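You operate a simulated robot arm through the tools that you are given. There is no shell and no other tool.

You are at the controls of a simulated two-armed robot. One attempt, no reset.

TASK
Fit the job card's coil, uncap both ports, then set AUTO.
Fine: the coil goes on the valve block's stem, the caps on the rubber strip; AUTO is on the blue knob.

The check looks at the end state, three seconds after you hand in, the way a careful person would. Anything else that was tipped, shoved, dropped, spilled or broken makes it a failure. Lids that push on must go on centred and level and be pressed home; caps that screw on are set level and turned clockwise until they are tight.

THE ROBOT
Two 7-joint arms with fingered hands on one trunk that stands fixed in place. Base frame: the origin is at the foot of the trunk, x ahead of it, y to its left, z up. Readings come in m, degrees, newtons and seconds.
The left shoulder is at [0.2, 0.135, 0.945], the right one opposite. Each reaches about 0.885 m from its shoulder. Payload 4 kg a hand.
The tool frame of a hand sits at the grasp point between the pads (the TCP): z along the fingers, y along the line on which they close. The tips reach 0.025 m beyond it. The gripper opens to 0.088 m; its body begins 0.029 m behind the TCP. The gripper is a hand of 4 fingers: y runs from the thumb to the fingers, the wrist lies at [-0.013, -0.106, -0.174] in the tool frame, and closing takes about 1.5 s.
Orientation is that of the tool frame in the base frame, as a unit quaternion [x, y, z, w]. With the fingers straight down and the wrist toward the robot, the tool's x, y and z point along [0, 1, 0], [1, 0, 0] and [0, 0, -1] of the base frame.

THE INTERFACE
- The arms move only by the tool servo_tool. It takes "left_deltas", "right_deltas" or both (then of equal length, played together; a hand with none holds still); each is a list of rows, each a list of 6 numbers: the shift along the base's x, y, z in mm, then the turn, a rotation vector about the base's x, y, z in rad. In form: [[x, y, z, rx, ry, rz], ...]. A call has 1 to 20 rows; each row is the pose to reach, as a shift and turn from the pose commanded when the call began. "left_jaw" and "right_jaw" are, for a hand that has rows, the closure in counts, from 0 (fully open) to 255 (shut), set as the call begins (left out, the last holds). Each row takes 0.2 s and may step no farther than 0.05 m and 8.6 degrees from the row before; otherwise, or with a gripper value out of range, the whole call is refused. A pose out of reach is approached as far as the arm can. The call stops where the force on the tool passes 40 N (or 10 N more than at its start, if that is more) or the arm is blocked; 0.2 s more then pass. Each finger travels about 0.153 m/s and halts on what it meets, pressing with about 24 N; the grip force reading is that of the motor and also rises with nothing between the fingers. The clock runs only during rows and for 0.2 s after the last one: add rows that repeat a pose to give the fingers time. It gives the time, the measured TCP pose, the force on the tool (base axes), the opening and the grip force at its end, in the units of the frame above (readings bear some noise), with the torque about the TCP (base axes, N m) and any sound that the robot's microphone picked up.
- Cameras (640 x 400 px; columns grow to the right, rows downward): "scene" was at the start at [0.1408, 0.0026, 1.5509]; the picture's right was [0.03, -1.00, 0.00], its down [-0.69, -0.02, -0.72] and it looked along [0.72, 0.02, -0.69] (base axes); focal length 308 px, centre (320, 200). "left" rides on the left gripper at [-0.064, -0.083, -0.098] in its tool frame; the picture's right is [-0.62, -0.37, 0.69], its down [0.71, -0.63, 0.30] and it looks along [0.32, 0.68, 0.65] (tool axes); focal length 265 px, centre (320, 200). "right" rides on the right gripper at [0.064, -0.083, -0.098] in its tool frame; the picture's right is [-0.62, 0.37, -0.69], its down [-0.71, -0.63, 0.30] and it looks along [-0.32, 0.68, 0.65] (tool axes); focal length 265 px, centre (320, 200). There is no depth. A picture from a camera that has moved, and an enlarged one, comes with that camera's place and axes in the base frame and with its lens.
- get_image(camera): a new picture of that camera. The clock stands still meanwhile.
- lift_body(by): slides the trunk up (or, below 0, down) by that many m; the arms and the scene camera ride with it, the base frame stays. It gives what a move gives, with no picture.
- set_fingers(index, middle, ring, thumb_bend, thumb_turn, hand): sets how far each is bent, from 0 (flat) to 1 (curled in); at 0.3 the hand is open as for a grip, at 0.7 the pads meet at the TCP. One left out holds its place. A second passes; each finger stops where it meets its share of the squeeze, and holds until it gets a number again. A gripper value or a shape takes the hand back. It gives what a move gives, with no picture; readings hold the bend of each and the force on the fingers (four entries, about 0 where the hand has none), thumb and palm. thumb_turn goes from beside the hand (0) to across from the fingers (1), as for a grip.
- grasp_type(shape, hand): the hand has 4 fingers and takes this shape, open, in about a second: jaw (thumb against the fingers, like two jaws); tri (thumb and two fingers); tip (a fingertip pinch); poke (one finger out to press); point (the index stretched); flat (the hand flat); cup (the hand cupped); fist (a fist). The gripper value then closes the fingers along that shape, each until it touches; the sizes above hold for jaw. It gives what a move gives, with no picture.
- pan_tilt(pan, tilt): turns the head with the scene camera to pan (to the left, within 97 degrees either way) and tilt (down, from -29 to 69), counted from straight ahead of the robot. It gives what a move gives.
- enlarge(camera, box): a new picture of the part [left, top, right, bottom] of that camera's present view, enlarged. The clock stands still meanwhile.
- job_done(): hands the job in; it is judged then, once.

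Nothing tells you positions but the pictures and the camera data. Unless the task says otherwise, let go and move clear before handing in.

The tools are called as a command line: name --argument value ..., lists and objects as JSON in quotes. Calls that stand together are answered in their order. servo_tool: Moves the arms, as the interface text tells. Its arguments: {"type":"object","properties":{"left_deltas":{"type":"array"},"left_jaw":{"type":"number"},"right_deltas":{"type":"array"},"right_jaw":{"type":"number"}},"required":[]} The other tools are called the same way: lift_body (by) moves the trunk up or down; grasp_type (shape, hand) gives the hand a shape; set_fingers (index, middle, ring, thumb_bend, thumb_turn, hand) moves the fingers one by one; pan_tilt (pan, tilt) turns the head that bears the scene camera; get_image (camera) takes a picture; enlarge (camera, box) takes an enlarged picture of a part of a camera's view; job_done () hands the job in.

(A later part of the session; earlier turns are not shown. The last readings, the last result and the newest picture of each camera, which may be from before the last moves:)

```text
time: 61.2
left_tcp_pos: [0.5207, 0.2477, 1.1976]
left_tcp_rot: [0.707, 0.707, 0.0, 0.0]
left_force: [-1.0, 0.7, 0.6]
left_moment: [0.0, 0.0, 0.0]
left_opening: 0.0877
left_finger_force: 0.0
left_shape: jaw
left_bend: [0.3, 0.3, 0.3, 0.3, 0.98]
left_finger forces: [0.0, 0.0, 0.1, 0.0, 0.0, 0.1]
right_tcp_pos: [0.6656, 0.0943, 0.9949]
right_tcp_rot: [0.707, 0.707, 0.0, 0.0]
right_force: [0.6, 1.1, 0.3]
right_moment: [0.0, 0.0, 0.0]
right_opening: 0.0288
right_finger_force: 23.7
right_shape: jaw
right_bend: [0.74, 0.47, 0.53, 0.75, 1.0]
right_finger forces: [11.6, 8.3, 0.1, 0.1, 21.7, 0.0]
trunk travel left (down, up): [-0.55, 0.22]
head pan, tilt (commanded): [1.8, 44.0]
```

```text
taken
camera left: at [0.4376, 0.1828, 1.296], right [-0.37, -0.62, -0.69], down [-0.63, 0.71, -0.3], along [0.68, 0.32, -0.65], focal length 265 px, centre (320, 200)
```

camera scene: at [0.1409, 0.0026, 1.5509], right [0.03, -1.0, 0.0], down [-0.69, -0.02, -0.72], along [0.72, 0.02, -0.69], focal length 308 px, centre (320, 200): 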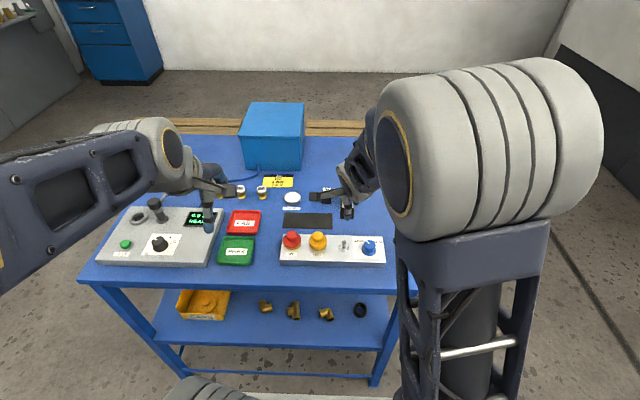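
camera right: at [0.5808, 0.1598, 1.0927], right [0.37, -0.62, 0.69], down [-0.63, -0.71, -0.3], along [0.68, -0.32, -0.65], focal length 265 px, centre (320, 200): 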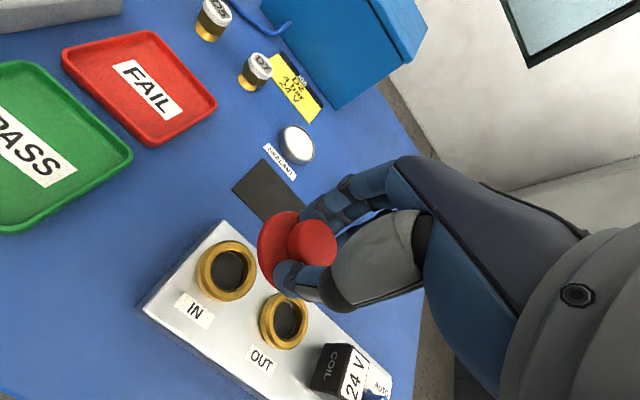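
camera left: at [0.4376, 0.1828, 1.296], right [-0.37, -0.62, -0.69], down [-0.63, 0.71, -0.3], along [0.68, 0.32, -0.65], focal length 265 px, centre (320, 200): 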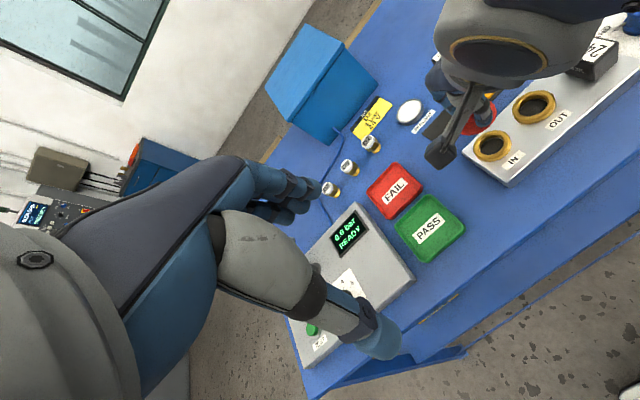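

Both ports are open now and the red cap is in hand. I'll carry it to (0.769, 0.085) on the strip, well apart from the yellow cap and the sealant tin, and lower partway.

servo_tool --right_deltas '[[20, -2, 3, 0, 0, 0], [42, -4, 3, 0, 0, 0], [64, -6, 3, 0, 0, 0], [85, -8, 3, 0, 0, 0], [104, -10, 3, 0, 0, 0], [104, -10, -15, 0, 0, 0], [104, -10, -30, 0, 0, 0], [104, -10, -45, 0, 0, 0], [104, -10, -60, 0, 0, 0], [104, -10, -74, 0, 0, 0], [104, -10, -74, 0, 0, 0]]'

get_image --camera "right"

enlarge --camera "left" --box '[360, 40, 560, 180]'

enlarge --camera "scene" --box '[260, 180, 400, 270]'

```text
time: 63.6
left_tcp_pos: [0.5206, 0.2469, 1.1975]
left_tcp_rot: [0.707, 0.708, 0.0, 0.0]
left_force: [0.5, -0.2, -0.2]
left_moment: [0.0, -0.02, -0.05]
left_opening: 0.0875
left_finger_force: 0.1
left_shape: jaw
left_bend: [0.3, 0.3, 0.3, 0.3, 0.98]
left_finger forces: [0.0, 0.1, 0.0, 0.0, 0.1, 0.0]
right_tcp_pos: [0.7691, 0.0854, 0.9229]
right_tcp_rot: [0.707, 0.707, -0.001, 0.0]
right_force: [0.5, 0.7, 0.2]
right_moment: [-0.02, 0.06, -0.02]
right_opening: 0.0285
right_finger_force: 24.3
right_shape: jaw
right_bend: [0.74, 0.47, 0.53, 0.75, 1.0]
right_finger forces: [11.7, 8.4, 0.0, 0.0, 21.9, 0.0]
trunk travel left (down, up): [-0.55, 0.22]
head pan, tilt (commanded): [1.8, 44.0]
```

```text
taken
camera right: at [0.6848, 0.1495, 1.0206], right [0.37, -0.62, 0.69], down [-0.63, -0.71, -0.3], along [0.68, -0.32, -0.65], focal length 265 px, centre (320, 200)
```

right: 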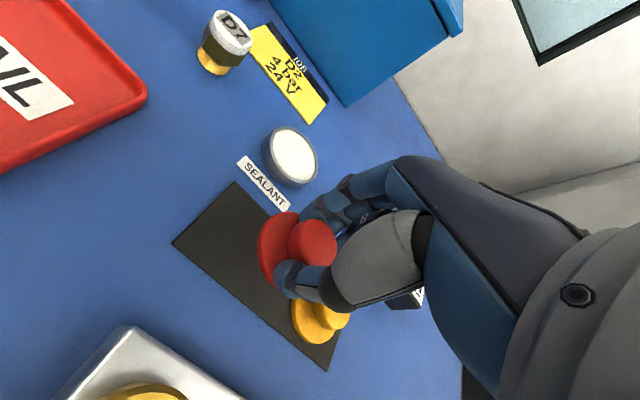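

```text
2.86 times, centred on (460, 110) of left
camera zoom: at [0.4375, 0.1828, 1.296], right [-0.37, -0.62, -0.69], down [-0.63, 0.71, -0.3], along [0.68, 0.32, -0.65], focal length 758 px, centre (-80, 457)
```

zoom: 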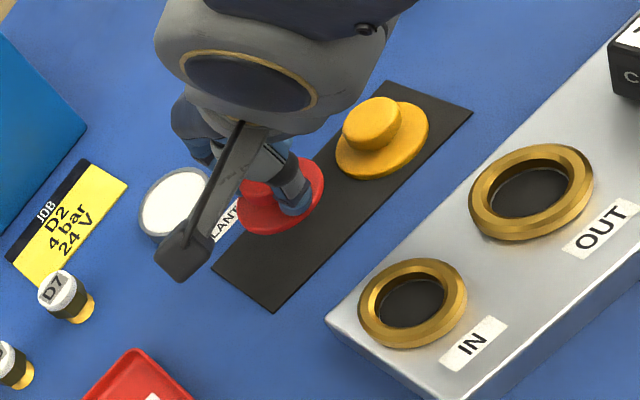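

```text
4.44 times, centred on (330, 225) of scene
camera zoom: at [0.1408, 0.0027, 1.5509], right [0.03, -1.0, 0.0], down [-0.69, -0.02, -0.72], along [0.72, 0.02, -0.69], focal length 1370 px, centre (276, 89)
```

zoom: 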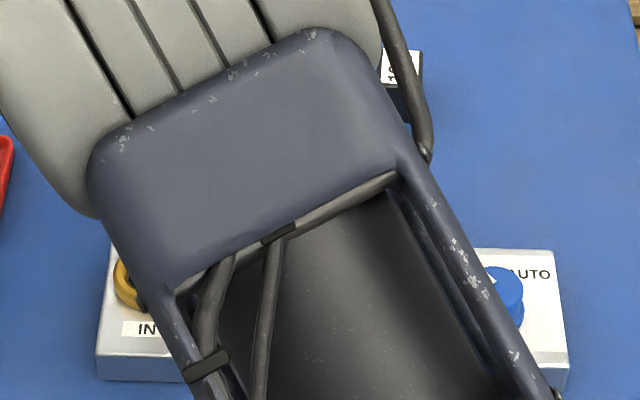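

The placement is lined up. I'll lower toward the strip and check the gap to the sealant tin on the way.

servo_tool --right_deltas '[[0, 0, -4, 0, 0, 0], [0, 0, -8, 0, 0, 0], [0, 0, -12, 0, 0, 0], [0, 0, -16, 0, 0, 0], [0, 0, -20, 0, 0, 0], [0, 0, -24, 0, 0, 0], [0, 0, -24, 0, 0, 0]]'

enlarge --camera "right" --box '[220, 100, 420, 320]'

enlarge --camera "left" --box '[400, 70, 500, 150]'

```text
time: 65.2
left_tcp_pos: [0.5217, 0.2473, 1.1966]
left_tcp_rot: [0.707, 0.707, 0.001, -0.001]
left_force: [0.3, 0.5, -0.1]
left_moment: [0.01, -0.02, -0.05]
left_opening: 0.0877
left_finger_force: 0.1
left_shape: jaw
left_bend: [0.3, 0.3, 0.3, 0.3, 0.98]
left_finger forces: [0.1, 0.0, 0.0, 0.0, 0.0, 0.1]
right_tcp_pos: [0.7682, 0.0845, 0.8974]
right_tcp_rot: [0.707, 0.707, -0.001, -0.001]
right_force: [0.2, 1.2, 1.0]
right_moment: [-0.04, 0.03, -0.01]
right_opening: 0.0284
right_finger_force: 24.6
right_shape: jaw
right_bend: [0.74, 0.47, 0.53, 0.75, 1.0]
right_finger forces: [11.6, 8.4, 0.0, 0.0, 21.8, 0.0]
trunk travel left (down, up): [-0.55, 0.22]
head pan, tilt (commanded): [1.8, 44.0]
```

```text
1.82 times, centred on (320, 210) of right
camera zoom: at [0.684, 0.1493, 0.9954], right [0.37, -0.62, 0.69], down [-0.63, -0.71, -0.3], along [0.68, -0.32, -0.65], focal length 483 px, centre (320, 182)
```

zoom: 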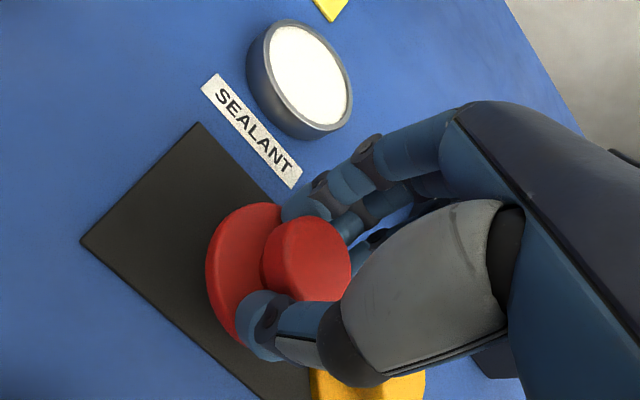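

```text
5.00 times, centred on (450, 110) of left
camera zoom: at [0.4375, 0.1828, 1.296], right [-0.37, -0.62, -0.69], down [-0.63, 0.71, -0.3], along [0.68, 0.32, -0.65], focal length 1327 px, centre (-330, 650)
```

zoom: 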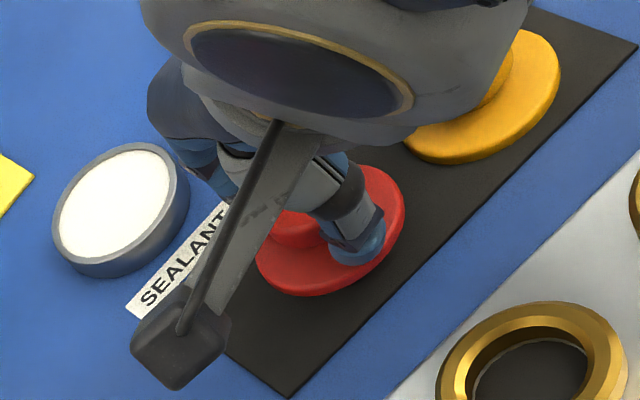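

The fingers clear the tin by a couple of centimetres. I'll continue down, slowing for the last few millimetres.

servo_tool --right_deltas '[[0.5, 0, -2, 0, 0, 0], [1, 0, -4, 0, 0, 0], [1, 0, -6, 0, 0, 0], [1, 0, -8, 0, 0, 0], [1, 0, -10, 0, 0, 0], [1, 0, -10, 0, 0, 0]]'

enlarge --camera "left" --box '[400, 70, 500, 150]'

```text
time: 66.6
left_tcp_pos: [0.5217, 0.2468, 1.1967]
left_tcp_rot: [0.707, 0.707, 0.0, 0.0]
left_force: [-0.3, 0.1, -0.3]
left_moment: [0.0, 0.01, 0.0]
left_opening: 0.0881
left_finger_force: 0.2
left_shape: jaw
left_bend: [0.3, 0.3, 0.3, 0.3, 0.98]
left_finger forces: [0.0, 0.1, 0.0, 0.0, 0.0, 0.0]
right_tcp_pos: [0.7694, 0.0852, 0.8868]
right_tcp_rot: [0.707, 0.707, 0.0, 0.0]
right_force: [1.2, 0.0, -0.6]
right_moment: [-0.02, 0.01, 0.04]
right_opening: 0.0288
right_finger_force: 24.6
right_shape: jaw
right_bend: [0.74, 0.47, 0.53, 0.75, 1.0]
right_finger forces: [11.7, 8.4, 0.0, 0.1, 21.9, 0.1]
trunk travel left (down, up): [-0.55, 0.22]
head pan, tilt (commanded): [1.8, 44.0]
```

```text
5.00 times, centred on (450, 110) of left
camera zoom: at [0.4375, 0.1828, 1.296], right [-0.37, -0.62, -0.69], down [-0.63, 0.71, -0.3], along [0.68, 0.32, -0.65], focal length 1327 px, centre (-330, 650)
```

zoom: 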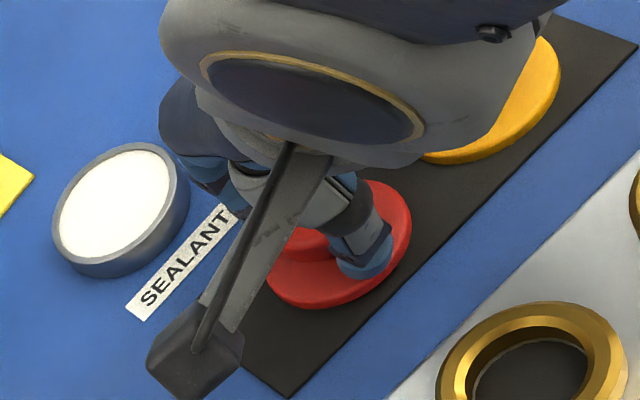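

servo_tool --right_deltas '[[0, 0, -1, 0, 0, 0], [0, 0, -2, 0, 0, 0], [0, 0, -2, 0, 0, 0]]'

```text
time: 67.4
left_tcp_pos: [0.5213, 0.2465, 1.1978]
left_tcp_rot: [0.707, 0.707, 0.001, 0.0]
left_force: [0.7, 0.4, 0.0]
left_moment: [-0.01, -0.01, -0.01]
left_opening: 0.0877
left_finger_force: 0.1
left_shape: jaw
left_bend: [0.3, 0.3, 0.3, 0.3, 0.98]
left_finger forces: [0.0, 0.0, 0.1, 0.1, 0.0, 0.1]
right_tcp_pos: [0.7688, 0.0862, 0.8854]
right_tcp_rot: [0.707, 0.707, 0.0, -0.001]
right_force: [-0.9, 0.7, 0.6]
right_moment: [0.05, -0.03, 0.0]
right_opening: 0.0287
right_finger_force: 23.8
right_shape: jaw
right_bend: [0.74, 0.47, 0.53, 0.75, 1.0]
right_finger forces: [11.8, 8.5, 0.0, 0.0, 21.9, 0.0]
trunk travel left (down, up): [-0.55, 0.22]
head pan, tilt (commanded): [1.8, 44.0]
```

servo_tool --right_deltas '[[0, 0, -0.8, 0, 0, 0], [0, 0, -1.6, 0, 0, 0], [0, 0, -1.6, 0, 0, 0]]'

```text
time: 68.2
left_tcp_pos: [0.5208, 0.2479, 1.197]
left_tcp_rot: [0.707, 0.707, 0.0, -0.001]
left_force: [0.8, 0.5, 0.9]
left_moment: [0.01, -0.01, 0.02]
left_opening: 0.0876
left_finger_force: 0.1
left_shape: jaw
left_bend: [0.3, 0.3, 0.3, 0.3, 0.98]
left_finger forces: [0.0, 0.1, 0.1, 0.0, 0.0, 0.1]
right_tcp_pos: [0.7687, 0.0861, 0.8823]
right_tcp_rot: [0.707, 0.707, -0.001, -0.001]
right_force: [-0.9, -0.2, 0.0]
right_moment: [-0.03, -0.01, -0.03]
right_opening: 0.0285
right_finger_force: 24.0
right_shape: jaw
right_bend: [0.74, 0.47, 0.53, 0.75, 1.0]
right_finger forces: [11.7, 8.4, 0.0, 0.0, 21.9, 0.1]
trunk travel left (down, up): [-0.55, 0.22]
head pan, tilt (commanded): [1.8, 44.0]
```

servo_tool --right_deltas '[[0, 0, -0.8, 0, 0, 0], [0, 0, -1.6, 0, 0, 0], [0, 0, -1.6, 0, 0, 0]]'

```text
time: 69.0
left_tcp_pos: [0.5214, 0.2477, 1.1971]
left_tcp_rot: [0.707, 0.707, 0.0, 0.001]
left_force: [-0.3, -0.1, 0.0]
left_moment: [0.01, -0.03, 0.01]
left_opening: 0.0878
left_finger_force: 0.1
left_shape: jaw
left_bend: [0.3, 0.3, 0.3, 0.3, 0.98]
left_finger forces: [0.0, 0.1, 0.0, 0.1, 0.1, 0.0]
right_tcp_pos: [0.7688, 0.0846, 0.8829]
right_tcp_rot: [0.707, 0.707, 0.0, -0.001]
right_force: [-1.4, -0.6, 6.4]
right_moment: [-0.03, -0.1, -0.04]
right_opening: 0.0286
right_finger_force: 23.7
right_shape: jaw
right_bend: [0.75, 0.46, 0.53, 0.76, 1.0]
right_finger forces: [12.2, 8.6, 0.0, 0.0, 24.8, 0.0]
trunk travel left (down, up): [-0.55, 0.22]
head pan, tilt (commanded): [1.8, 44.0]
```

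Contact with the strip is confirmed (6.4 N). I'll ease off slightly and open the fingers a little to let go.

servo_tool --right_deltas '[[0, 0, 0.8, 0, 0, 0], [0, 0, 0.8, 0, 0, 0]]'

servo_tool --right_deltas '[[0, 0, 0, 0, 0, 0], [0, 0, 0, 0, 0, 0], [0, 0, 0, 0, 0, 0], [0, 0, 0, 0, 0, 0], [0, 0, 0, 0, 0, 0]]' --right_jaw 115

enlarge --camera "right" --box '[220, 100, 420, 320]'

enlarge --camera "left" --box '[400, 70, 500, 150]'

```text
time: 69.6
left_tcp_pos: [0.5217, 0.2467, 1.1961]
left_tcp_rot: [0.707, 0.707, 0.001, 0.001]
left_force: [-0.5, 0.7, -0.3]
left_moment: [-0.01, -0.01, -0.01]
left_opening: 0.0874
left_finger_force: 0.1
left_shape: jaw
left_bend: [0.3, 0.3, 0.3, 0.3, 0.98]
left_finger forces: [0.0, 0.0, 0.0, 0.1, 0.0, 0.1]
right_tcp_pos: [0.7689, 0.0846, 0.8824]
right_tcp_rot: [0.707, 0.707, -0.001, 0.0]
right_force: [0.2, -0.1, 1.9]
right_moment: [-0.01, -0.04, 0.01]
right_opening: 0.0285
right_finger_force: 24.1
right_shape: jaw
right_bend: [0.75, 0.46, 0.53, 0.76, 1.0]
right_finger forces: [12.0, 8.7, 0.0, 0.0, 22.1, 0.0]
trunk travel left (down, up): [-0.55, 0.22]
head pan, tilt (commanded): [1.8, 44.0]
```

```text
time: 70.8
left_tcp_pos: [0.5213, 0.2462, 1.1983]
left_tcp_rot: [0.707, 0.707, 0.0, 0.0]
left_force: [0.7, 0.1, -0.6]
left_moment: [0.01, -0.04, 0.0]
left_opening: 0.0875
left_finger_force: 0.1
left_shape: jaw
left_bend: [0.3, 0.3, 0.3, 0.3, 0.98]
left_finger forces: [0.1, 0.1, 0.0, 0.0, 0.1, 0.0]
right_tcp_pos: [0.7694, 0.0853, 0.8821]
right_tcp_rot: [0.706, 0.708, -0.001, 0.0]
right_force: [1.0, 0.5, 0.2]
right_moment: [-0.03, 0.02, 0.0]
right_opening: 0.048
right_finger_force: 0.0
right_shape: jaw
right_bend: [0.74, 0.43, 0.39, 0.67, 1.0]
right_finger forces: [0.1, 0.0, 0.1, 0.0, 0.0, 0.0]
trunk travel left (down, up): [-0.55, 0.22]
head pan, tilt (commanded): [1.8, 44.0]
```

```text
1.82 times, centred on (320, 210) of right
camera zoom: at [0.6851, 0.1496, 0.9808], right [0.37, -0.62, 0.69], down [-0.63, -0.71, -0.3], along [0.68, -0.32, -0.65], focal length 483 px, centre (320, 182)
```

zoom: 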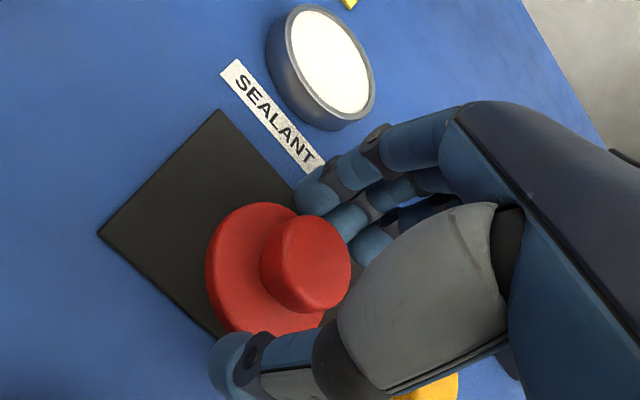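

```text
5.00 times, centred on (450, 110) of left
camera zoom: at [0.4375, 0.1828, 1.296], right [-0.37, -0.62, -0.69], down [-0.63, 0.71, -0.3], along [0.68, 0.32, -0.65], focal length 1327 px, centre (-330, 650)
```

zoom: 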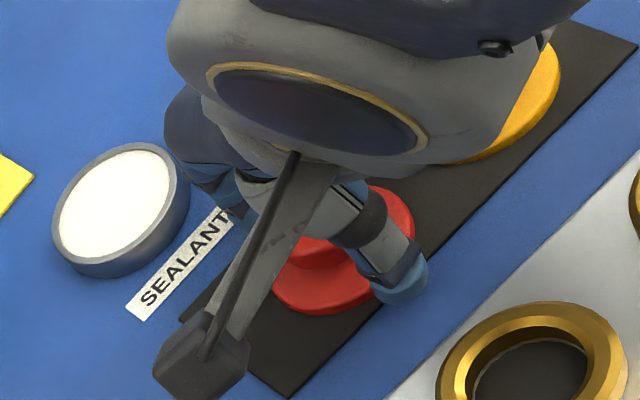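

The red cap is released and flat on the strip. I'll rise straight up clear of it and check everything.

servo_tool --right_deltas '[[0, 0, 6, 0, 0, 0], [0, 0, 15, 0, 0, 0], [0, 0, 28, 0, 0, 0], [0, 0, 45, 0, 0, 0], [0, 0, 65, 0, 0, 0], [0, 0, 90, 0, 0, 0], [0, 0, 120, 0, 0, 0], [0, 0, 150, 0, 0, 0], [0, 0, 150, 0, 0, 0]]'

get_image --camera "right"

get_image --camera "left"

get_image --camera "scene"

```text
time: 72.8
left_tcp_pos: [0.5219, 0.2449, 1.198]
left_tcp_rot: [0.707, 0.708, 0.0, 0.0]
left_force: [0.4, 0.2, -0.1]
left_moment: [0.03, -0.02, -0.01]
left_opening: 0.0877
left_finger_force: 0.0
left_shape: jaw
left_bend: [0.3, 0.3, 0.3, 0.3, 0.98]
left_finger forces: [0.1, 0.0, 0.1, 0.1, 0.0, 0.0]
right_tcp_pos: [0.7676, 0.0846, 1.0334]
right_tcp_rot: [0.707, 0.708, -0.001, 0.0]
right_force: [-1.2, -0.3, -0.8]
right_moment: [0.02, 0.0, 0.01]
right_opening: 0.0479
right_finger_force: 0.1
right_shape: jaw
right_bend: [0.74, 0.43, 0.39, 0.67, 1.0]
right_finger forces: [0.0, 0.0, 0.1, 0.0, 0.1, 0.0]
trunk travel left (down, up): [-0.55, 0.22]
head pan, tilt (commanded): [1.8, 44.0]
```

```text
taken
camera right: at [0.6843, 0.1493, 1.1306], right [0.37, -0.62, 0.69], down [-0.63, -0.71, -0.3], along [0.68, -0.32, -0.65], focal length 265 px, centre (320, 200)
```

right: 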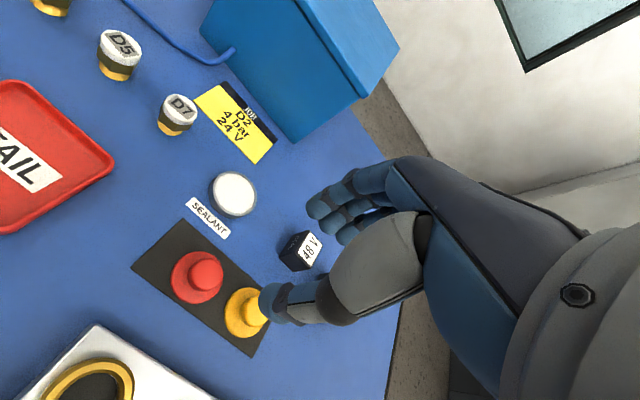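

```text
taken
camera left: at [0.4376, 0.1828, 1.296], right [-0.37, -0.62, -0.69], down [-0.63, 0.71, -0.3], along [0.68, 0.32, -0.65], focal length 265 px, centre (320, 200)
```

left: 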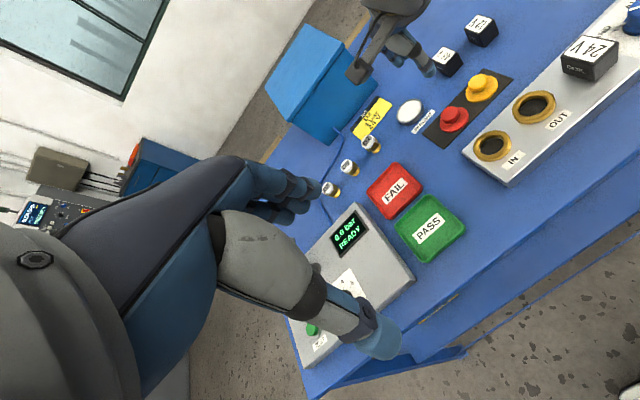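

```text
taken
camera scene: at [0.1409, 0.0027, 1.5509], right [0.03, -1.0, 0.0], down [-0.69, -0.02, -0.72], along [0.72, 0.02, -0.69], focal length 308 px, centre (320, 200)
```

scene: 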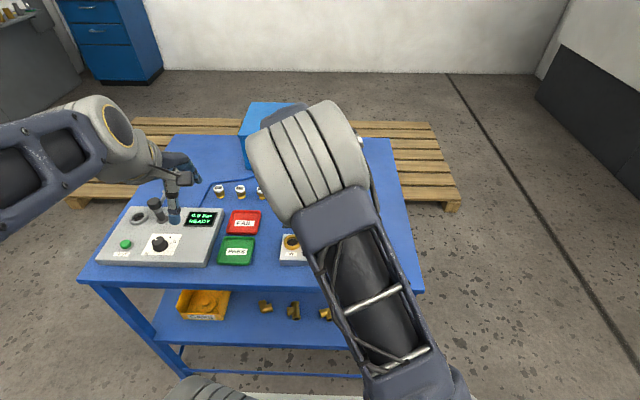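

Both caps stand level on the strip and both ports are open. Last is the blue knob: I'll move the hand across at a safe height and examine the knob and its AUTO mark.

servo_tool --right_deltas '[[-12, -20, 10, 0, 0, 0], [-25, -40, 10, 0, 0, 0], [-37, -60, 10, 0, 0, 0], [-50, -80, 10, 0, 0, 0], [-62, -100, 10, 0, 0, 0], [-75, -120, 10, 0, 0, 0], [-87, -140, 10, 0, 0, 0], [-100, -160, 10, 0, 0, 0], [-112, -180, 10, 0, 0, 0], [-123, -197, 10, 0, 0, 0], [-123, -197, 10, 0, 0, 0]]' --right_jaw 95

get_image --camera "right"

get_image --camera "scene"

get_image --camera "left"

```text
time: 75.2
left_tcp_pos: [0.5213, 0.2474, 1.1966]
left_tcp_rot: [0.707, 0.707, 0.0, 0.001]
left_force: [0.3, -0.4, 0.2]
left_moment: [0.0, -0.03, 0.04]
left_opening: 0.088
left_finger_force: 0.1
left_shape: jaw
left_bend: [0.3, 0.3, 0.3, 0.3, 0.98]
left_finger forces: [0.0, 0.1, 0.0, 0.0, 0.0, 0.1]
right_tcp_pos: [0.6466, -0.112, 1.0438]
right_tcp_rot: [0.707, 0.707, 0.0, 0.0]
right_force: [-1.2, -0.7, 0.3]
right_moment: [-0.01, 0.02, 0.02]
right_opening: 0.0551
right_finger_force: 0.1
right_shape: jaw
right_bend: [0.29, 0.4, 0.36, 0.63, 1.0]
right_finger forces: [0.0, 0.1, 0.0, 0.0, 0.0, 0.1]
trunk travel left (down, up): [-0.55, 0.22]
head pan, tilt (commanded): [1.8, 44.0]
```

```text
taken
camera right: at [0.5628, -0.0475, 1.1419], right [0.37, -0.62, 0.69], down [-0.63, -0.72, -0.3], along [0.68, -0.32, -0.65], focal length 265 px, centre (320, 200)
```

right: 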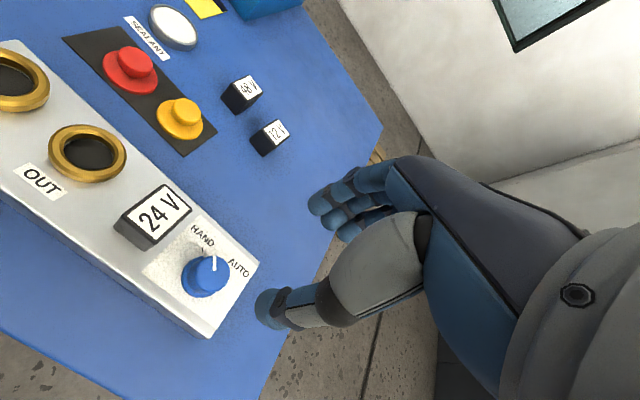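

```text
taken
camera scene: at [0.1408, 0.0027, 1.5509], right [0.03, -1.0, 0.0], down [-0.69, -0.02, -0.72], along [0.72, 0.02, -0.69], focal length 308 px, centre (320, 200)
```

scene: 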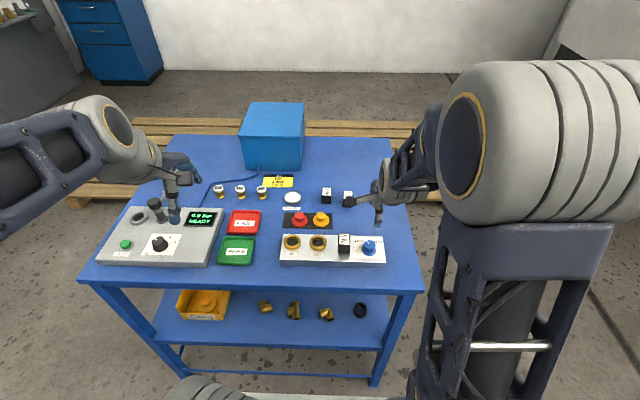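

```text
taken
camera left: at [0.4375, 0.1828, 1.296], right [-0.37, -0.62, -0.69], down [-0.63, 0.71, -0.3], along [0.68, 0.32, -0.65], focal length 265 px, centre (320, 200)
```

left: 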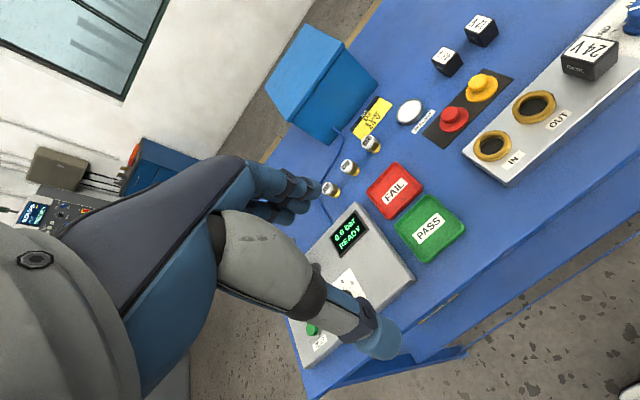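

The scene looks orderly: coil fitted, both caps on the strip. I'll zoom in on the knob from two cameras to get its axis, the pointer angle and the AUTO tick.

enlarge --camera "right" --box '[150, 220, 260, 330]'

enlarge --camera "scene" --box '[332, 225, 396, 265]'

enlarge --camera "scene" --box '[276, 195, 376, 260]'

```text
3.64 times, centred on (205, 275) of right
camera zoom: at [0.5628, -0.0475, 1.1419], right [0.37, -0.62, 0.69], down [-0.63, -0.72, -0.3], along [0.68, -0.32, -0.65], focal length 965 px, centre (738, -73)
```

zoom: 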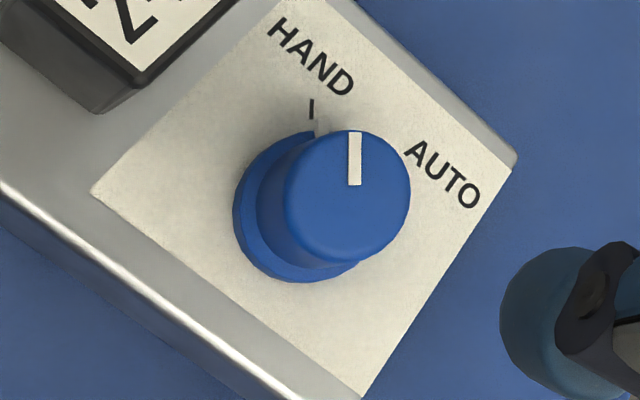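

```text
10.00 times, centred on (364, 245) of scene
camera zoom: at [0.1408, 0.0027, 1.5509], right [0.03, -1.0, 0.0], down [-0.69, -0.02, -0.72], along [0.72, 0.02, -0.69], focal length 3082 px, centre (-120, -250)
```

zoom: 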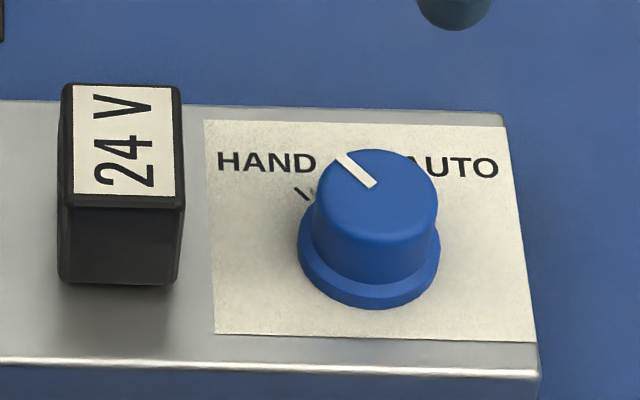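

```text
6.15 times, centred on (326, 228) of scene
camera zoom: at [0.1408, 0.0027, 1.5509], right [0.03, -1.0, 0.0], down [-0.69, -0.02, -0.72], along [0.72, 0.02, -0.69], focal length 1897 px, centre (283, 31)
```

zoom: 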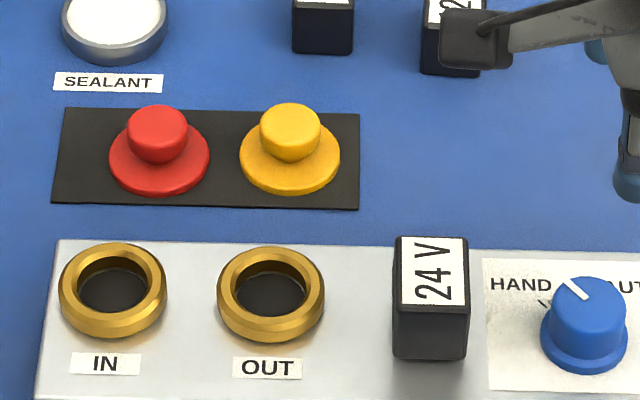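

The knob axis is at about (0.648, -0.1125) with its top near z≈0.90. The pointer sits at +45° (HAND) and the AUTO tick is at -45°, so it needs a quarter turn clockwise. I'll first test in free space that the wrist can swing from +45° to -45°.

servo_tool --right_deltas '[[0, 0, 0, 0, 0, 0.13], [0, 0, 0, 0, 0, 0.26], [0, 0, 0, 0, 0, 0.39], [0, 0, 0, 0, 0, 0.52], [0, 0, 0, 0, 0, 0.65], [0, 0, 0, 0, 0, 0.785], [0, 0, 0, 0, 0, 0.785]]'

get_image --camera "scene"

```text
time: 76.8
left_tcp_pos: [0.5208, 0.2459, 1.1975]
left_tcp_rot: [0.707, 0.707, 0.0, 0.0]
left_force: [0.3, -0.4, -0.8]
left_moment: [-0.02, 0.02, 0.01]
left_opening: 0.0877
left_finger_force: 0.1
left_shape: jaw
left_bend: [0.3, 0.3, 0.3, 0.3, 0.98]
left_finger forces: [0.0, 0.1, 0.0, 0.0, 0.1, 0.0]
right_tcp_pos: [0.6466, -0.113, 1.0429]
right_tcp_rot: [0.382, 0.924, 0.0, 0.001]
right_force: [0.5, 0.3, 0.3]
right_moment: [0.0, -0.02, 0.0]
right_opening: 0.0548
right_finger_force: 0.1
right_shape: jaw
right_bend: [0.29, 0.4, 0.36, 0.63, 1.0]
right_finger forces: [0.1, 0.0, 0.0, 0.1, 0.0, 0.0]
trunk travel left (down, up): [-0.55, 0.22]
head pan, tilt (commanded): [1.8, 44.0]
```

```text
taken
camera scene: at [0.1408, 0.0027, 1.5509], right [0.03, -1.0, 0.0], down [-0.69, -0.02, -0.72], along [0.72, 0.02, -0.69], focal length 308 px, centre (320, 200)
```

scene: 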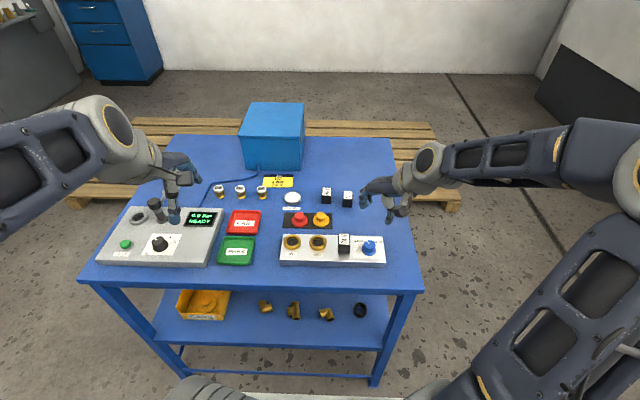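

The +45° pose works and gives the scene camera a clear view. Now I'll test the other end at -45°.

servo_tool --right_deltas '[[0, 0, 0, 0, 0, -0.13], [0, 0, 0, 0, 0, -0.26], [0, 0, 0, 0, 0, -0.39], [0, 0, 0, 0, 0, -0.52], [0, 0, 0, 0, 0, -0.65], [0, 0, 0, 0, 0, -0.785], [0, 0, 0, 0, 0, -0.915], [0, 0, 0, 0, 0, -1.045], [0, 0, 0, 0, 0, -1.175], [0, 0, 0, 0, 0, -1.305], [0, 0, 0, 0, 0, -1.44], [0, 0, 0, 0, 0, -1.57], [0, 0, 0, 0, 0, -1.57]]'

get_image --camera "scene"

```text
time: 79.6
left_tcp_pos: [0.5216, 0.2467, 1.1965]
left_tcp_rot: [0.707, 0.707, 0.0, 0.0]
left_force: [-0.3, -0.8, 0.2]
left_moment: [0.01, -0.02, -0.01]
left_opening: 0.0878
left_finger_force: 0.0
left_shape: jaw
left_bend: [0.3, 0.3, 0.3, 0.3, 0.98]
left_finger forces: [0.0, 0.0, 0.0, 0.0, 0.1, 0.0]
right_tcp_pos: [0.6469, -0.1128, 1.0444]
right_tcp_rot: [0.924, 0.383, 0.0, 0.0]
right_force: [-0.1, 0.7, -0.3]
right_moment: [-0.02, 0.01, 0.0]
right_opening: 0.0548
right_finger_force: 0.1
right_shape: jaw
right_bend: [0.29, 0.4, 0.36, 0.63, 1.0]
right_finger forces: [0.0, 0.1, 0.0, 0.0, 0.1, 0.0]
trunk travel left (down, up): [-0.55, 0.22]
head pan, tilt (commanded): [1.8, 44.0]
```

```text
taken
camera scene: at [0.1408, 0.0026, 1.5509], right [0.03, -1.0, 0.0], down [-0.69, -0.02, -0.72], along [0.72, 0.02, -0.69], focal length 308 px, centre (320, 200)
```

scene: 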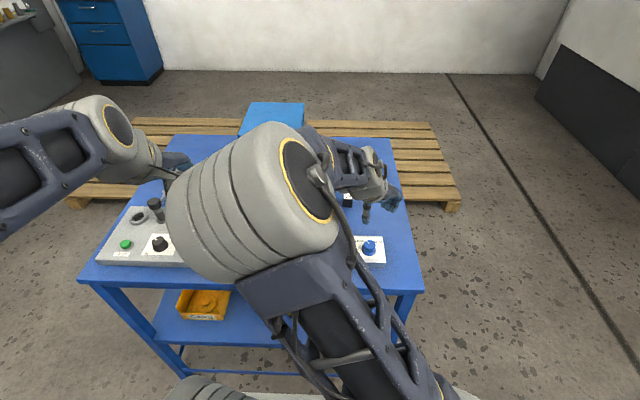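

Both ends are reachable, but the -45° pose brings the elbow across toward the left arm, and a wide-open hand at +45° comes close to the coil. I'll turn the knob in two shorter strokes around the comfortable mid-range instead, starting at +22.5°.

servo_tool --right_deltas '[[0, 0, 0, 0, 0, 0.13], [0, 0, 0, 0, 0, 0.26], [0, 0, 0, 0, 0, 0.39], [0, 0, 0, 0, 0, 0.52], [0, 0, 0, 0, 0, 0.65], [0, 0, 0, 0, 0, 0.785], [0, 0, 0, 0, 0, 0.915], [0, 0, 0, 0, 0, 1.045], [1, 0, 0, 0, 0, 1.178], [1, 0, 0, 0, 0, 1.178]]'

servo_tool --right_deltas '[[0, 0, -20, 0, 0, 0], [0, 0, -40, 0, 0, 0], [0, 0, -60, 0, 0, 0], [0, 0, -80, 0, 0, 0], [0, 0, -95, 0, 0, 0], [0, 0, -105, 0, 0, 0], [0, 0, -105, 0, 0, 0]]'

get_image --camera "right"

enlarge --camera "scene" --box '[320, 195, 420, 265]'

```text
time: 81.8
left_tcp_pos: [0.5208, 0.248, 1.1986]
left_tcp_rot: [0.707, 0.707, 0.0, -0.001]
left_force: [0.1, 0.2, 0.7]
left_moment: [0.0, 0.01, 0.03]
left_opening: 0.0878
left_finger_force: 0.0
left_shape: jaw
left_bend: [0.3, 0.3, 0.3, 0.3, 0.98]
left_finger forces: [0.0, 0.0, 0.1, 0.0, 0.0, 0.0]
right_tcp_pos: [0.6484, -0.1118, 1.0425]
right_tcp_rot: [0.554, 0.832, 0.0, 0.001]
right_force: [-0.3, 0.3, 0.2]
right_moment: [0.0, 0.04, 0.01]
right_opening: 0.0548
right_finger_force: 0.0
right_shape: jaw
right_bend: [0.29, 0.4, 0.36, 0.63, 1.0]
right_finger forces: [0.0, 0.0, 0.1, 0.0, 0.1, 0.1]
trunk travel left (down, up): [-0.55, 0.22]
head pan, tilt (commanded): [1.8, 44.0]
```

```text
time: 83.4
left_tcp_pos: [0.5211, 0.2462, 1.1986]
left_tcp_rot: [0.707, 0.707, 0.0, 0.001]
left_force: [-0.5, 0.5, 0.0]
left_moment: [0.01, -0.02, 0.02]
left_opening: 0.0877
left_finger_force: 0.0
left_shape: jaw
left_bend: [0.3, 0.3, 0.3, 0.3, 0.98]
left_finger forces: [0.1, 0.0, 0.1, 0.0, 0.0, 0.1]
right_tcp_pos: [0.647, -0.1119, 0.9381]
right_tcp_rot: [0.555, 0.832, 0.0, 0.001]
right_force: [0.2, -0.8, -0.3]
right_moment: [0.03, -0.01, 0.0]
right_opening: 0.0547
right_finger_force: 0.0
right_shape: jaw
right_bend: [0.29, 0.4, 0.36, 0.63, 1.0]
right_finger forces: [0.0, 0.0, 0.1, 0.1, 0.0, 0.0]
trunk travel left (down, up): [-0.55, 0.22]
head pan, tilt (commanded): [1.8, 44.0]
```

```text
taken
camera right: at [0.545, -0.0841, 1.0366], right [0.58, -0.43, 0.69], down [-0.31, -0.9, -0.3], along [0.76, -0.04, -0.65], focal length 265 px, centre (320, 200)
```

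right: 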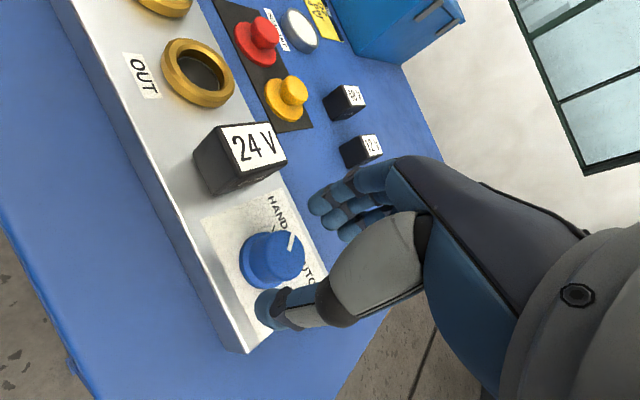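

```text
5.71 times, centred on (370, 230) of scene
camera zoom: at [0.1408, 0.0026, 1.5509], right [0.03, -1.0, 0.0], down [-0.69, -0.02, -0.72], along [0.72, 0.02, -0.69], focal length 1761 px, centre (34, 29)
```

zoom: 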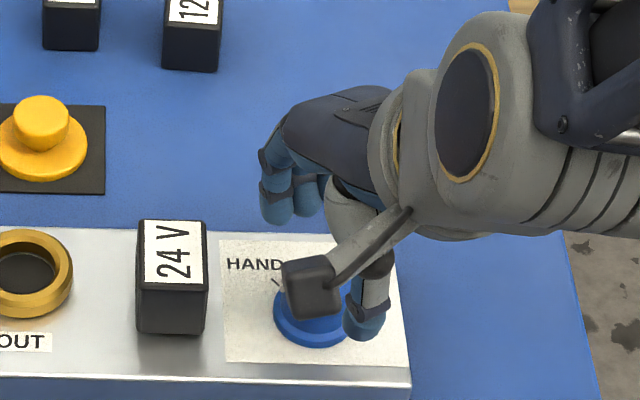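

The knob projects right where expected between thumb and fingers, and the coil is clear. I'll lower the last 26 mm around the knob.

servo_tool --right_deltas '[[0, 0, -6, 0, 0, 0], [0, 0, -12, 0, 0, 0], [0, 0, -18, 0, 0, 0], [0, 0, -23, 0, 0, 0], [0, 0, -26, 0, 0, 0], [0, 0, -26, 0, 0, 0]]'

enlarge --camera "right" --box '[200, 120, 420, 340]'

enlarge --camera "scene" --box '[330, 210, 410, 260]'

```text
time: 84.8
left_tcp_pos: [0.5217, 0.2463, 1.1968]
left_tcp_rot: [0.707, 0.707, 0.0, 0.0]
left_force: [-0.6, -0.4, -0.3]
left_moment: [-0.02, -0.02, 0.03]
left_opening: 0.0877
left_finger_force: 0.1
left_shape: jaw
left_bend: [0.3, 0.3, 0.3, 0.3, 0.98]
left_finger forces: [0.1, 0.0, 0.0, 0.0, 0.0, 0.0]
right_tcp_pos: [0.6465, -0.1124, 0.9112]
right_tcp_rot: [0.555, 0.832, -0.001, 0.0]
right_force: [-0.6, 0.0, -0.9]
right_moment: [0.0, 0.0, 0.02]
right_opening: 0.055
right_finger_force: 0.0
right_shape: jaw
right_bend: [0.29, 0.4, 0.36, 0.63, 1.0]
right_finger forces: [0.0, 0.0, 0.0, 0.0, 0.0, 0.1]
trunk travel left (down, up): [-0.55, 0.22]
head pan, tilt (commanded): [1.8, 44.0]
```

```text
1.82 times, centred on (310, 230) of right
camera zoom: at [0.5451, -0.0844, 1.0094], right [0.58, -0.43, 0.69], down [-0.31, -0.9, -0.3], along [0.76, -0.04, -0.65], focal length 483 px, centre (338, 146)
```

zoom: 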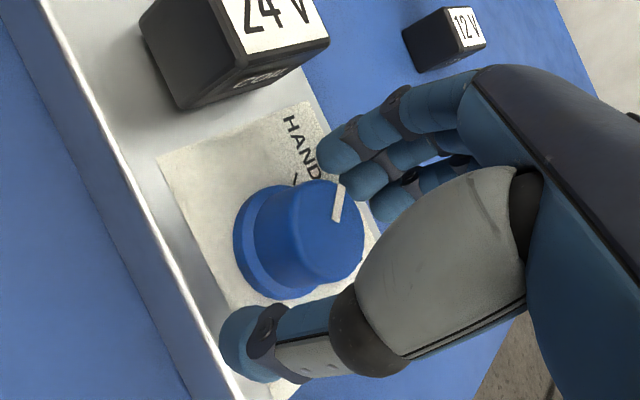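

```text
8.00 times, centred on (370, 235) of scene
camera zoom: at [0.1408, 0.0026, 1.5509], right [0.03, -1.0, 0.0], down [-0.69, -0.02, -0.72], along [0.72, 0.02, -0.69], focal length 2466 px, centre (-80, -80)
```

zoom: 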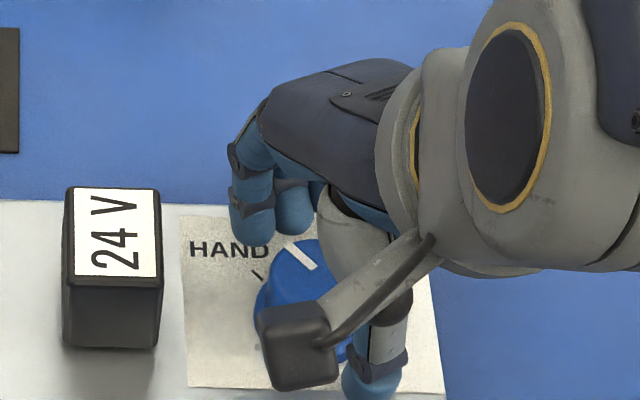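

Thumb and fingers straddle the knob, with the coil well clear. I'll close on the knob.

servo_tool --right_deltas '[[0, 0, 0, 0, 0, 0], [0, 0, 0, 0, 0, 0], [0, 0, 0, 0, 0, 0], [0, 0, 0, 0, 0, 0], [0, 0, 0, 0, 0, 0], [0, 0, 0, 0, 0, 0]]' --right_jaw 255

enlarge --camera "right" --box '[200, 120, 420, 340]'

enlarge --camera "scene" --box '[330, 210, 410, 260]'

```text
time: 86.2
left_tcp_pos: [0.5213, 0.2468, 1.1979]
left_tcp_rot: [0.707, 0.707, 0.0, 0.0]
left_force: [-1.3, 0.6, 0.1]
left_moment: [0.0, 0.01, 0.02]
left_opening: 0.0876
left_finger_force: 0.0
left_shape: jaw
left_bend: [0.3, 0.3, 0.3, 0.3, 0.98]
left_finger forces: [0.1, 0.0, 0.0, 0.1, 0.0, 0.0]
right_tcp_pos: [0.6474, -0.1124, 0.9112]
right_tcp_rot: [0.556, 0.831, -0.002, 0.0]
right_force: [-4.5, -1.4, -2.3]
right_moment: [-0.03, 0.08, 0.0]
right_opening: 0.0249
right_finger_force: 23.9
right_shape: jaw
right_bend: [0.74, 0.55, 0.59, 0.74, 1.0]
right_finger forces: [12.1, 6.4, 0.1, 0.1, 22.3, 0.0]
trunk travel left (down, up): [-0.55, 0.22]
head pan, tilt (commanded): [1.8, 44.0]
```

```text
1.82 times, centred on (310, 230) of right
camera zoom: at [0.5449, -0.0845, 1.0094], right [0.58, -0.43, 0.69], down [-0.31, -0.9, -0.3], along [0.76, -0.04, -0.65], focal length 483 px, centre (338, 146)
```

zoom: 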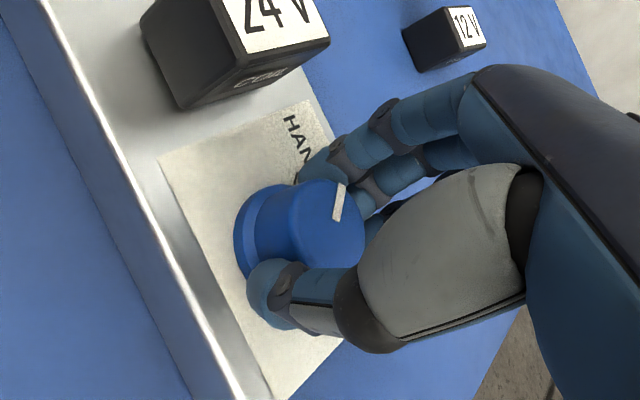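

```text
8.00 times, centred on (370, 235) of scene
camera zoom: at [0.1407, 0.0026, 1.5509], right [0.03, -1.0, 0.0], down [-0.69, -0.02, -0.72], along [0.72, 0.02, -0.69], focal length 2466 px, centre (-80, -80)
```

zoom: 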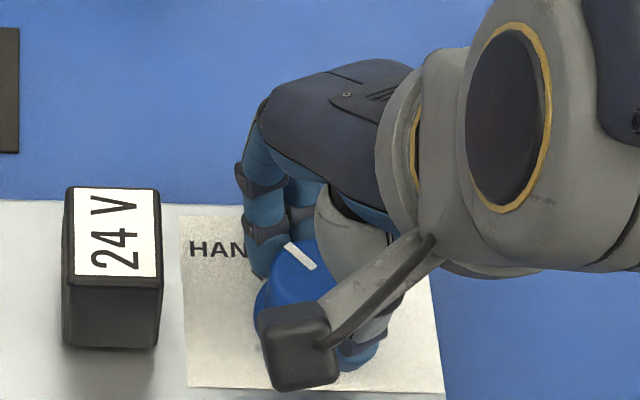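

The knob is gripped with balanced finger forces. I'll turn clockwise 45° slowly as the first stroke.

servo_tool --right_deltas '[[0, 0, 0, 0, 0, -0.08], [0, 0, 0, 0, 0, -0.17], [0, 0, 0, 0, 0, -0.26], [0, 0, 0, 0, 0, -0.35], [0, 0, 0, 0, 0, -0.44], [0, 0, 0, 0, 0, -0.53], [0, 0, 0, 0, 0, -0.62], [0, 0, 0, 0, 0, -0.7], [0, 0, 0, 0, 0, -0.785], [0, 0, 0, 0, 0, -0.785]]'

enlarge --camera "right" --box '[200, 120, 420, 340]'

enlarge --camera "scene" --box '[310, 200, 410, 270]'

```text
time: 88.4
left_tcp_pos: [0.5215, 0.2471, 1.197]
left_tcp_rot: [0.707, 0.707, 0.0, 0.0]
left_force: [0.3, -0.6, -0.1]
left_moment: [0.02, -0.05, -0.04]
left_opening: 0.0878
left_finger_force: 0.1
left_shape: jaw
left_bend: [0.3, 0.3, 0.3, 0.3, 0.98]
left_finger forces: [0.0, 0.0, 0.1, 0.0, 0.0, 0.1]
right_tcp_pos: [0.6472, -0.111, 0.911]
right_tcp_rot: [0.831, 0.556, 0.0, -0.001]
right_force: [-2.3, 4.6, -5.8]
right_moment: [0.04, 0.04, 0.03]
right_opening: 0.0246
right_finger_force: 24.2
right_shape: jaw
right_bend: [0.74, 0.55, 0.59, 0.74, 1.0]
right_finger forces: [12.7, 5.9, 0.0, 0.1, 22.2, 0.1]
trunk travel left (down, up): [-0.55, 0.22]
head pan, tilt (commanded): [1.8, 44.0]
```

```text
1.82 times, centred on (310, 230) of right
camera zoom: at [0.5942, -0.0201, 1.0099], right [0.1, -0.71, 0.69], down [-0.86, -0.42, -0.3], along [0.51, -0.56, -0.65], focal length 483 px, centre (338, 146)
```

zoom: 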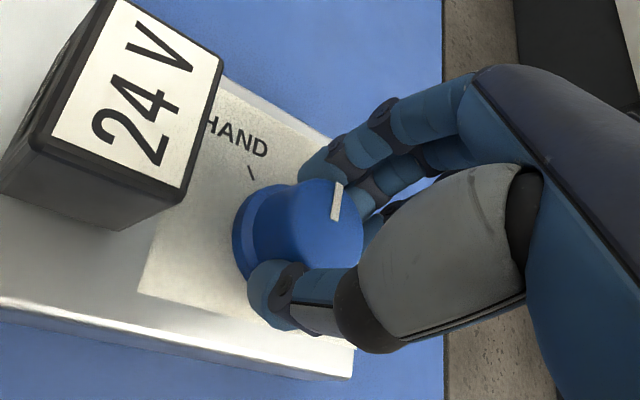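

```text
5.71 times, centred on (360, 235) of scene
camera zoom: at [0.1409, 0.0028, 1.5509], right [0.03, -1.0, 0.0], down [-0.69, -0.02, -0.72], along [0.72, 0.02, -0.69], focal length 1761 px, centre (91, 0)
```

zoom: 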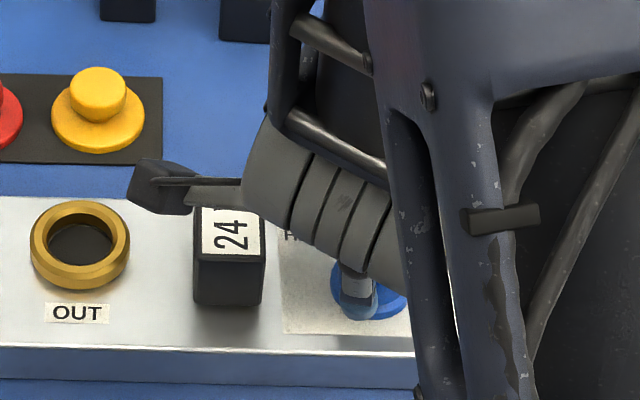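

The pointer stayed fixed relative to the hand, so the knob turned with it and is now about midway. I'll open, rise slightly and check it stays there.

servo_tool --right_deltas '[[0, 0, 0, 0, 0, 0], [0, 0, 0, 0, 0, 0], [0, 0, 0, 0, 0, 0], [0, 0, 0, 0, 0, 0], [0, 0, 0, 0, 0, 0]]' --right_jaw 95

servo_tool --right_deltas '[[0, 0, 6, 0, 0, 0], [0, 0, 15, 0, 0, 0], [0, 0, 30, 0, 0, 0], [0, 0, 45, 0, 0, 0], [0, 0, 60, 0, 0, 0], [0, 0, 60, 0, 0, 0]]'

get_image --camera "right"

enlarge --camera "right" --box '[180, 180, 340, 330]'

```text
time: 89.6
left_tcp_pos: [0.5215, 0.2475, 1.1965]
left_tcp_rot: [0.707, 0.707, 0.0, 0.0]
left_force: [0.3, 0.3, -0.6]
left_moment: [0.02, 0.03, 0.0]
left_opening: 0.0877
left_finger_force: 0.2
left_shape: jaw
left_bend: [0.3, 0.3, 0.3, 0.3, 0.98]
left_finger forces: [0.0, 0.0, 0.0, 0.0, 0.0, 0.0]
right_tcp_pos: [0.6474, -0.1119, 0.9122]
right_tcp_rot: [0.831, 0.556, 0.0, 0.001]
right_force: [0.3, 0.0, 0.0]
right_moment: [0.01, 0.0, 0.0]
right_opening: 0.0548
right_finger_force: 0.1
right_shape: jaw
right_bend: [0.29, 0.4, 0.36, 0.63, 1.0]
right_finger forces: [0.0, 0.0, 0.0, 0.0, 0.1, 0.0]
trunk travel left (down, up): [-0.55, 0.22]
head pan, tilt (commanded): [1.8, 44.0]
```

```text
time: 91.0
left_tcp_pos: [0.5214, 0.2477, 1.1976]
left_tcp_rot: [0.707, 0.707, 0.001, 0.001]
left_force: [-0.1, -0.4, -1.4]
left_moment: [0.0, 0.02, 0.01]
left_opening: 0.0878
left_finger_force: 0.0
left_shape: jaw
left_bend: [0.3, 0.3, 0.3, 0.3, 0.98]
left_finger forces: [0.0, 0.0, 0.1, 0.0, 0.0, 0.0]
right_tcp_pos: [0.6476, -0.1108, 0.9713]
right_tcp_rot: [0.831, 0.556, 0.0, -0.001]
right_force: [-0.4, -0.4, -0.3]
right_moment: [-0.03, 0.01, 0.01]
right_opening: 0.055
right_finger_force: 0.2
right_shape: jaw
right_bend: [0.29, 0.4, 0.36, 0.63, 1.0]
right_finger forces: [0.0, 0.1, 0.1, 0.0, 0.1, 0.1]
trunk travel left (down, up): [-0.55, 0.22]
head pan, tilt (commanded): [1.8, 44.0]
```

```text
taken
camera right: at [0.5941, -0.0195, 1.07], right [0.11, -0.71, 0.69], down [-0.86, -0.42, -0.3], along [0.51, -0.56, -0.65], focal length 265 px, centre (320, 200)
```

right: 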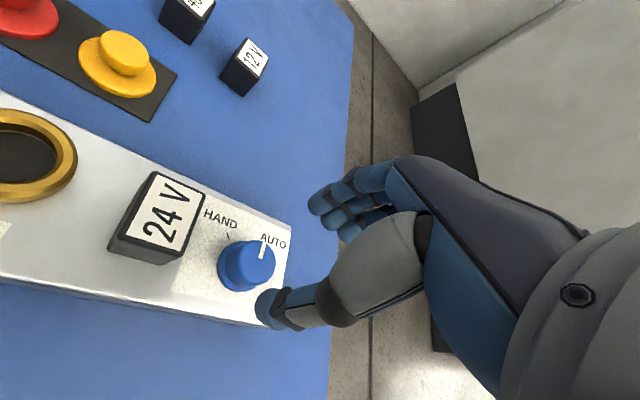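

```text
2.67 times, centred on (260, 255) of right
camera zoom: at [0.5941, -0.0195, 1.07], right [0.11, -0.71, 0.69], down [-0.86, -0.42, -0.3], along [0.51, -0.56, -0.65], focal length 708 px, centre (480, 53)
```

zoom: 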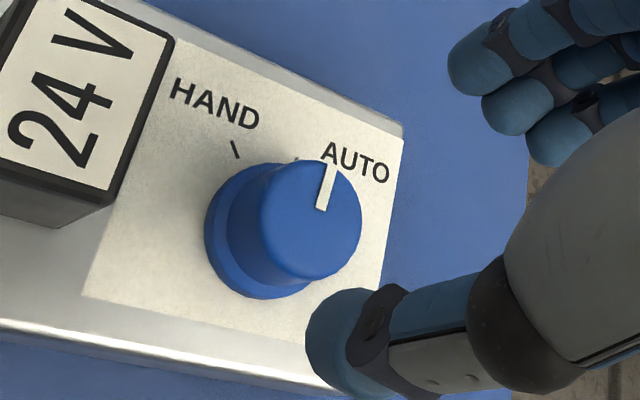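

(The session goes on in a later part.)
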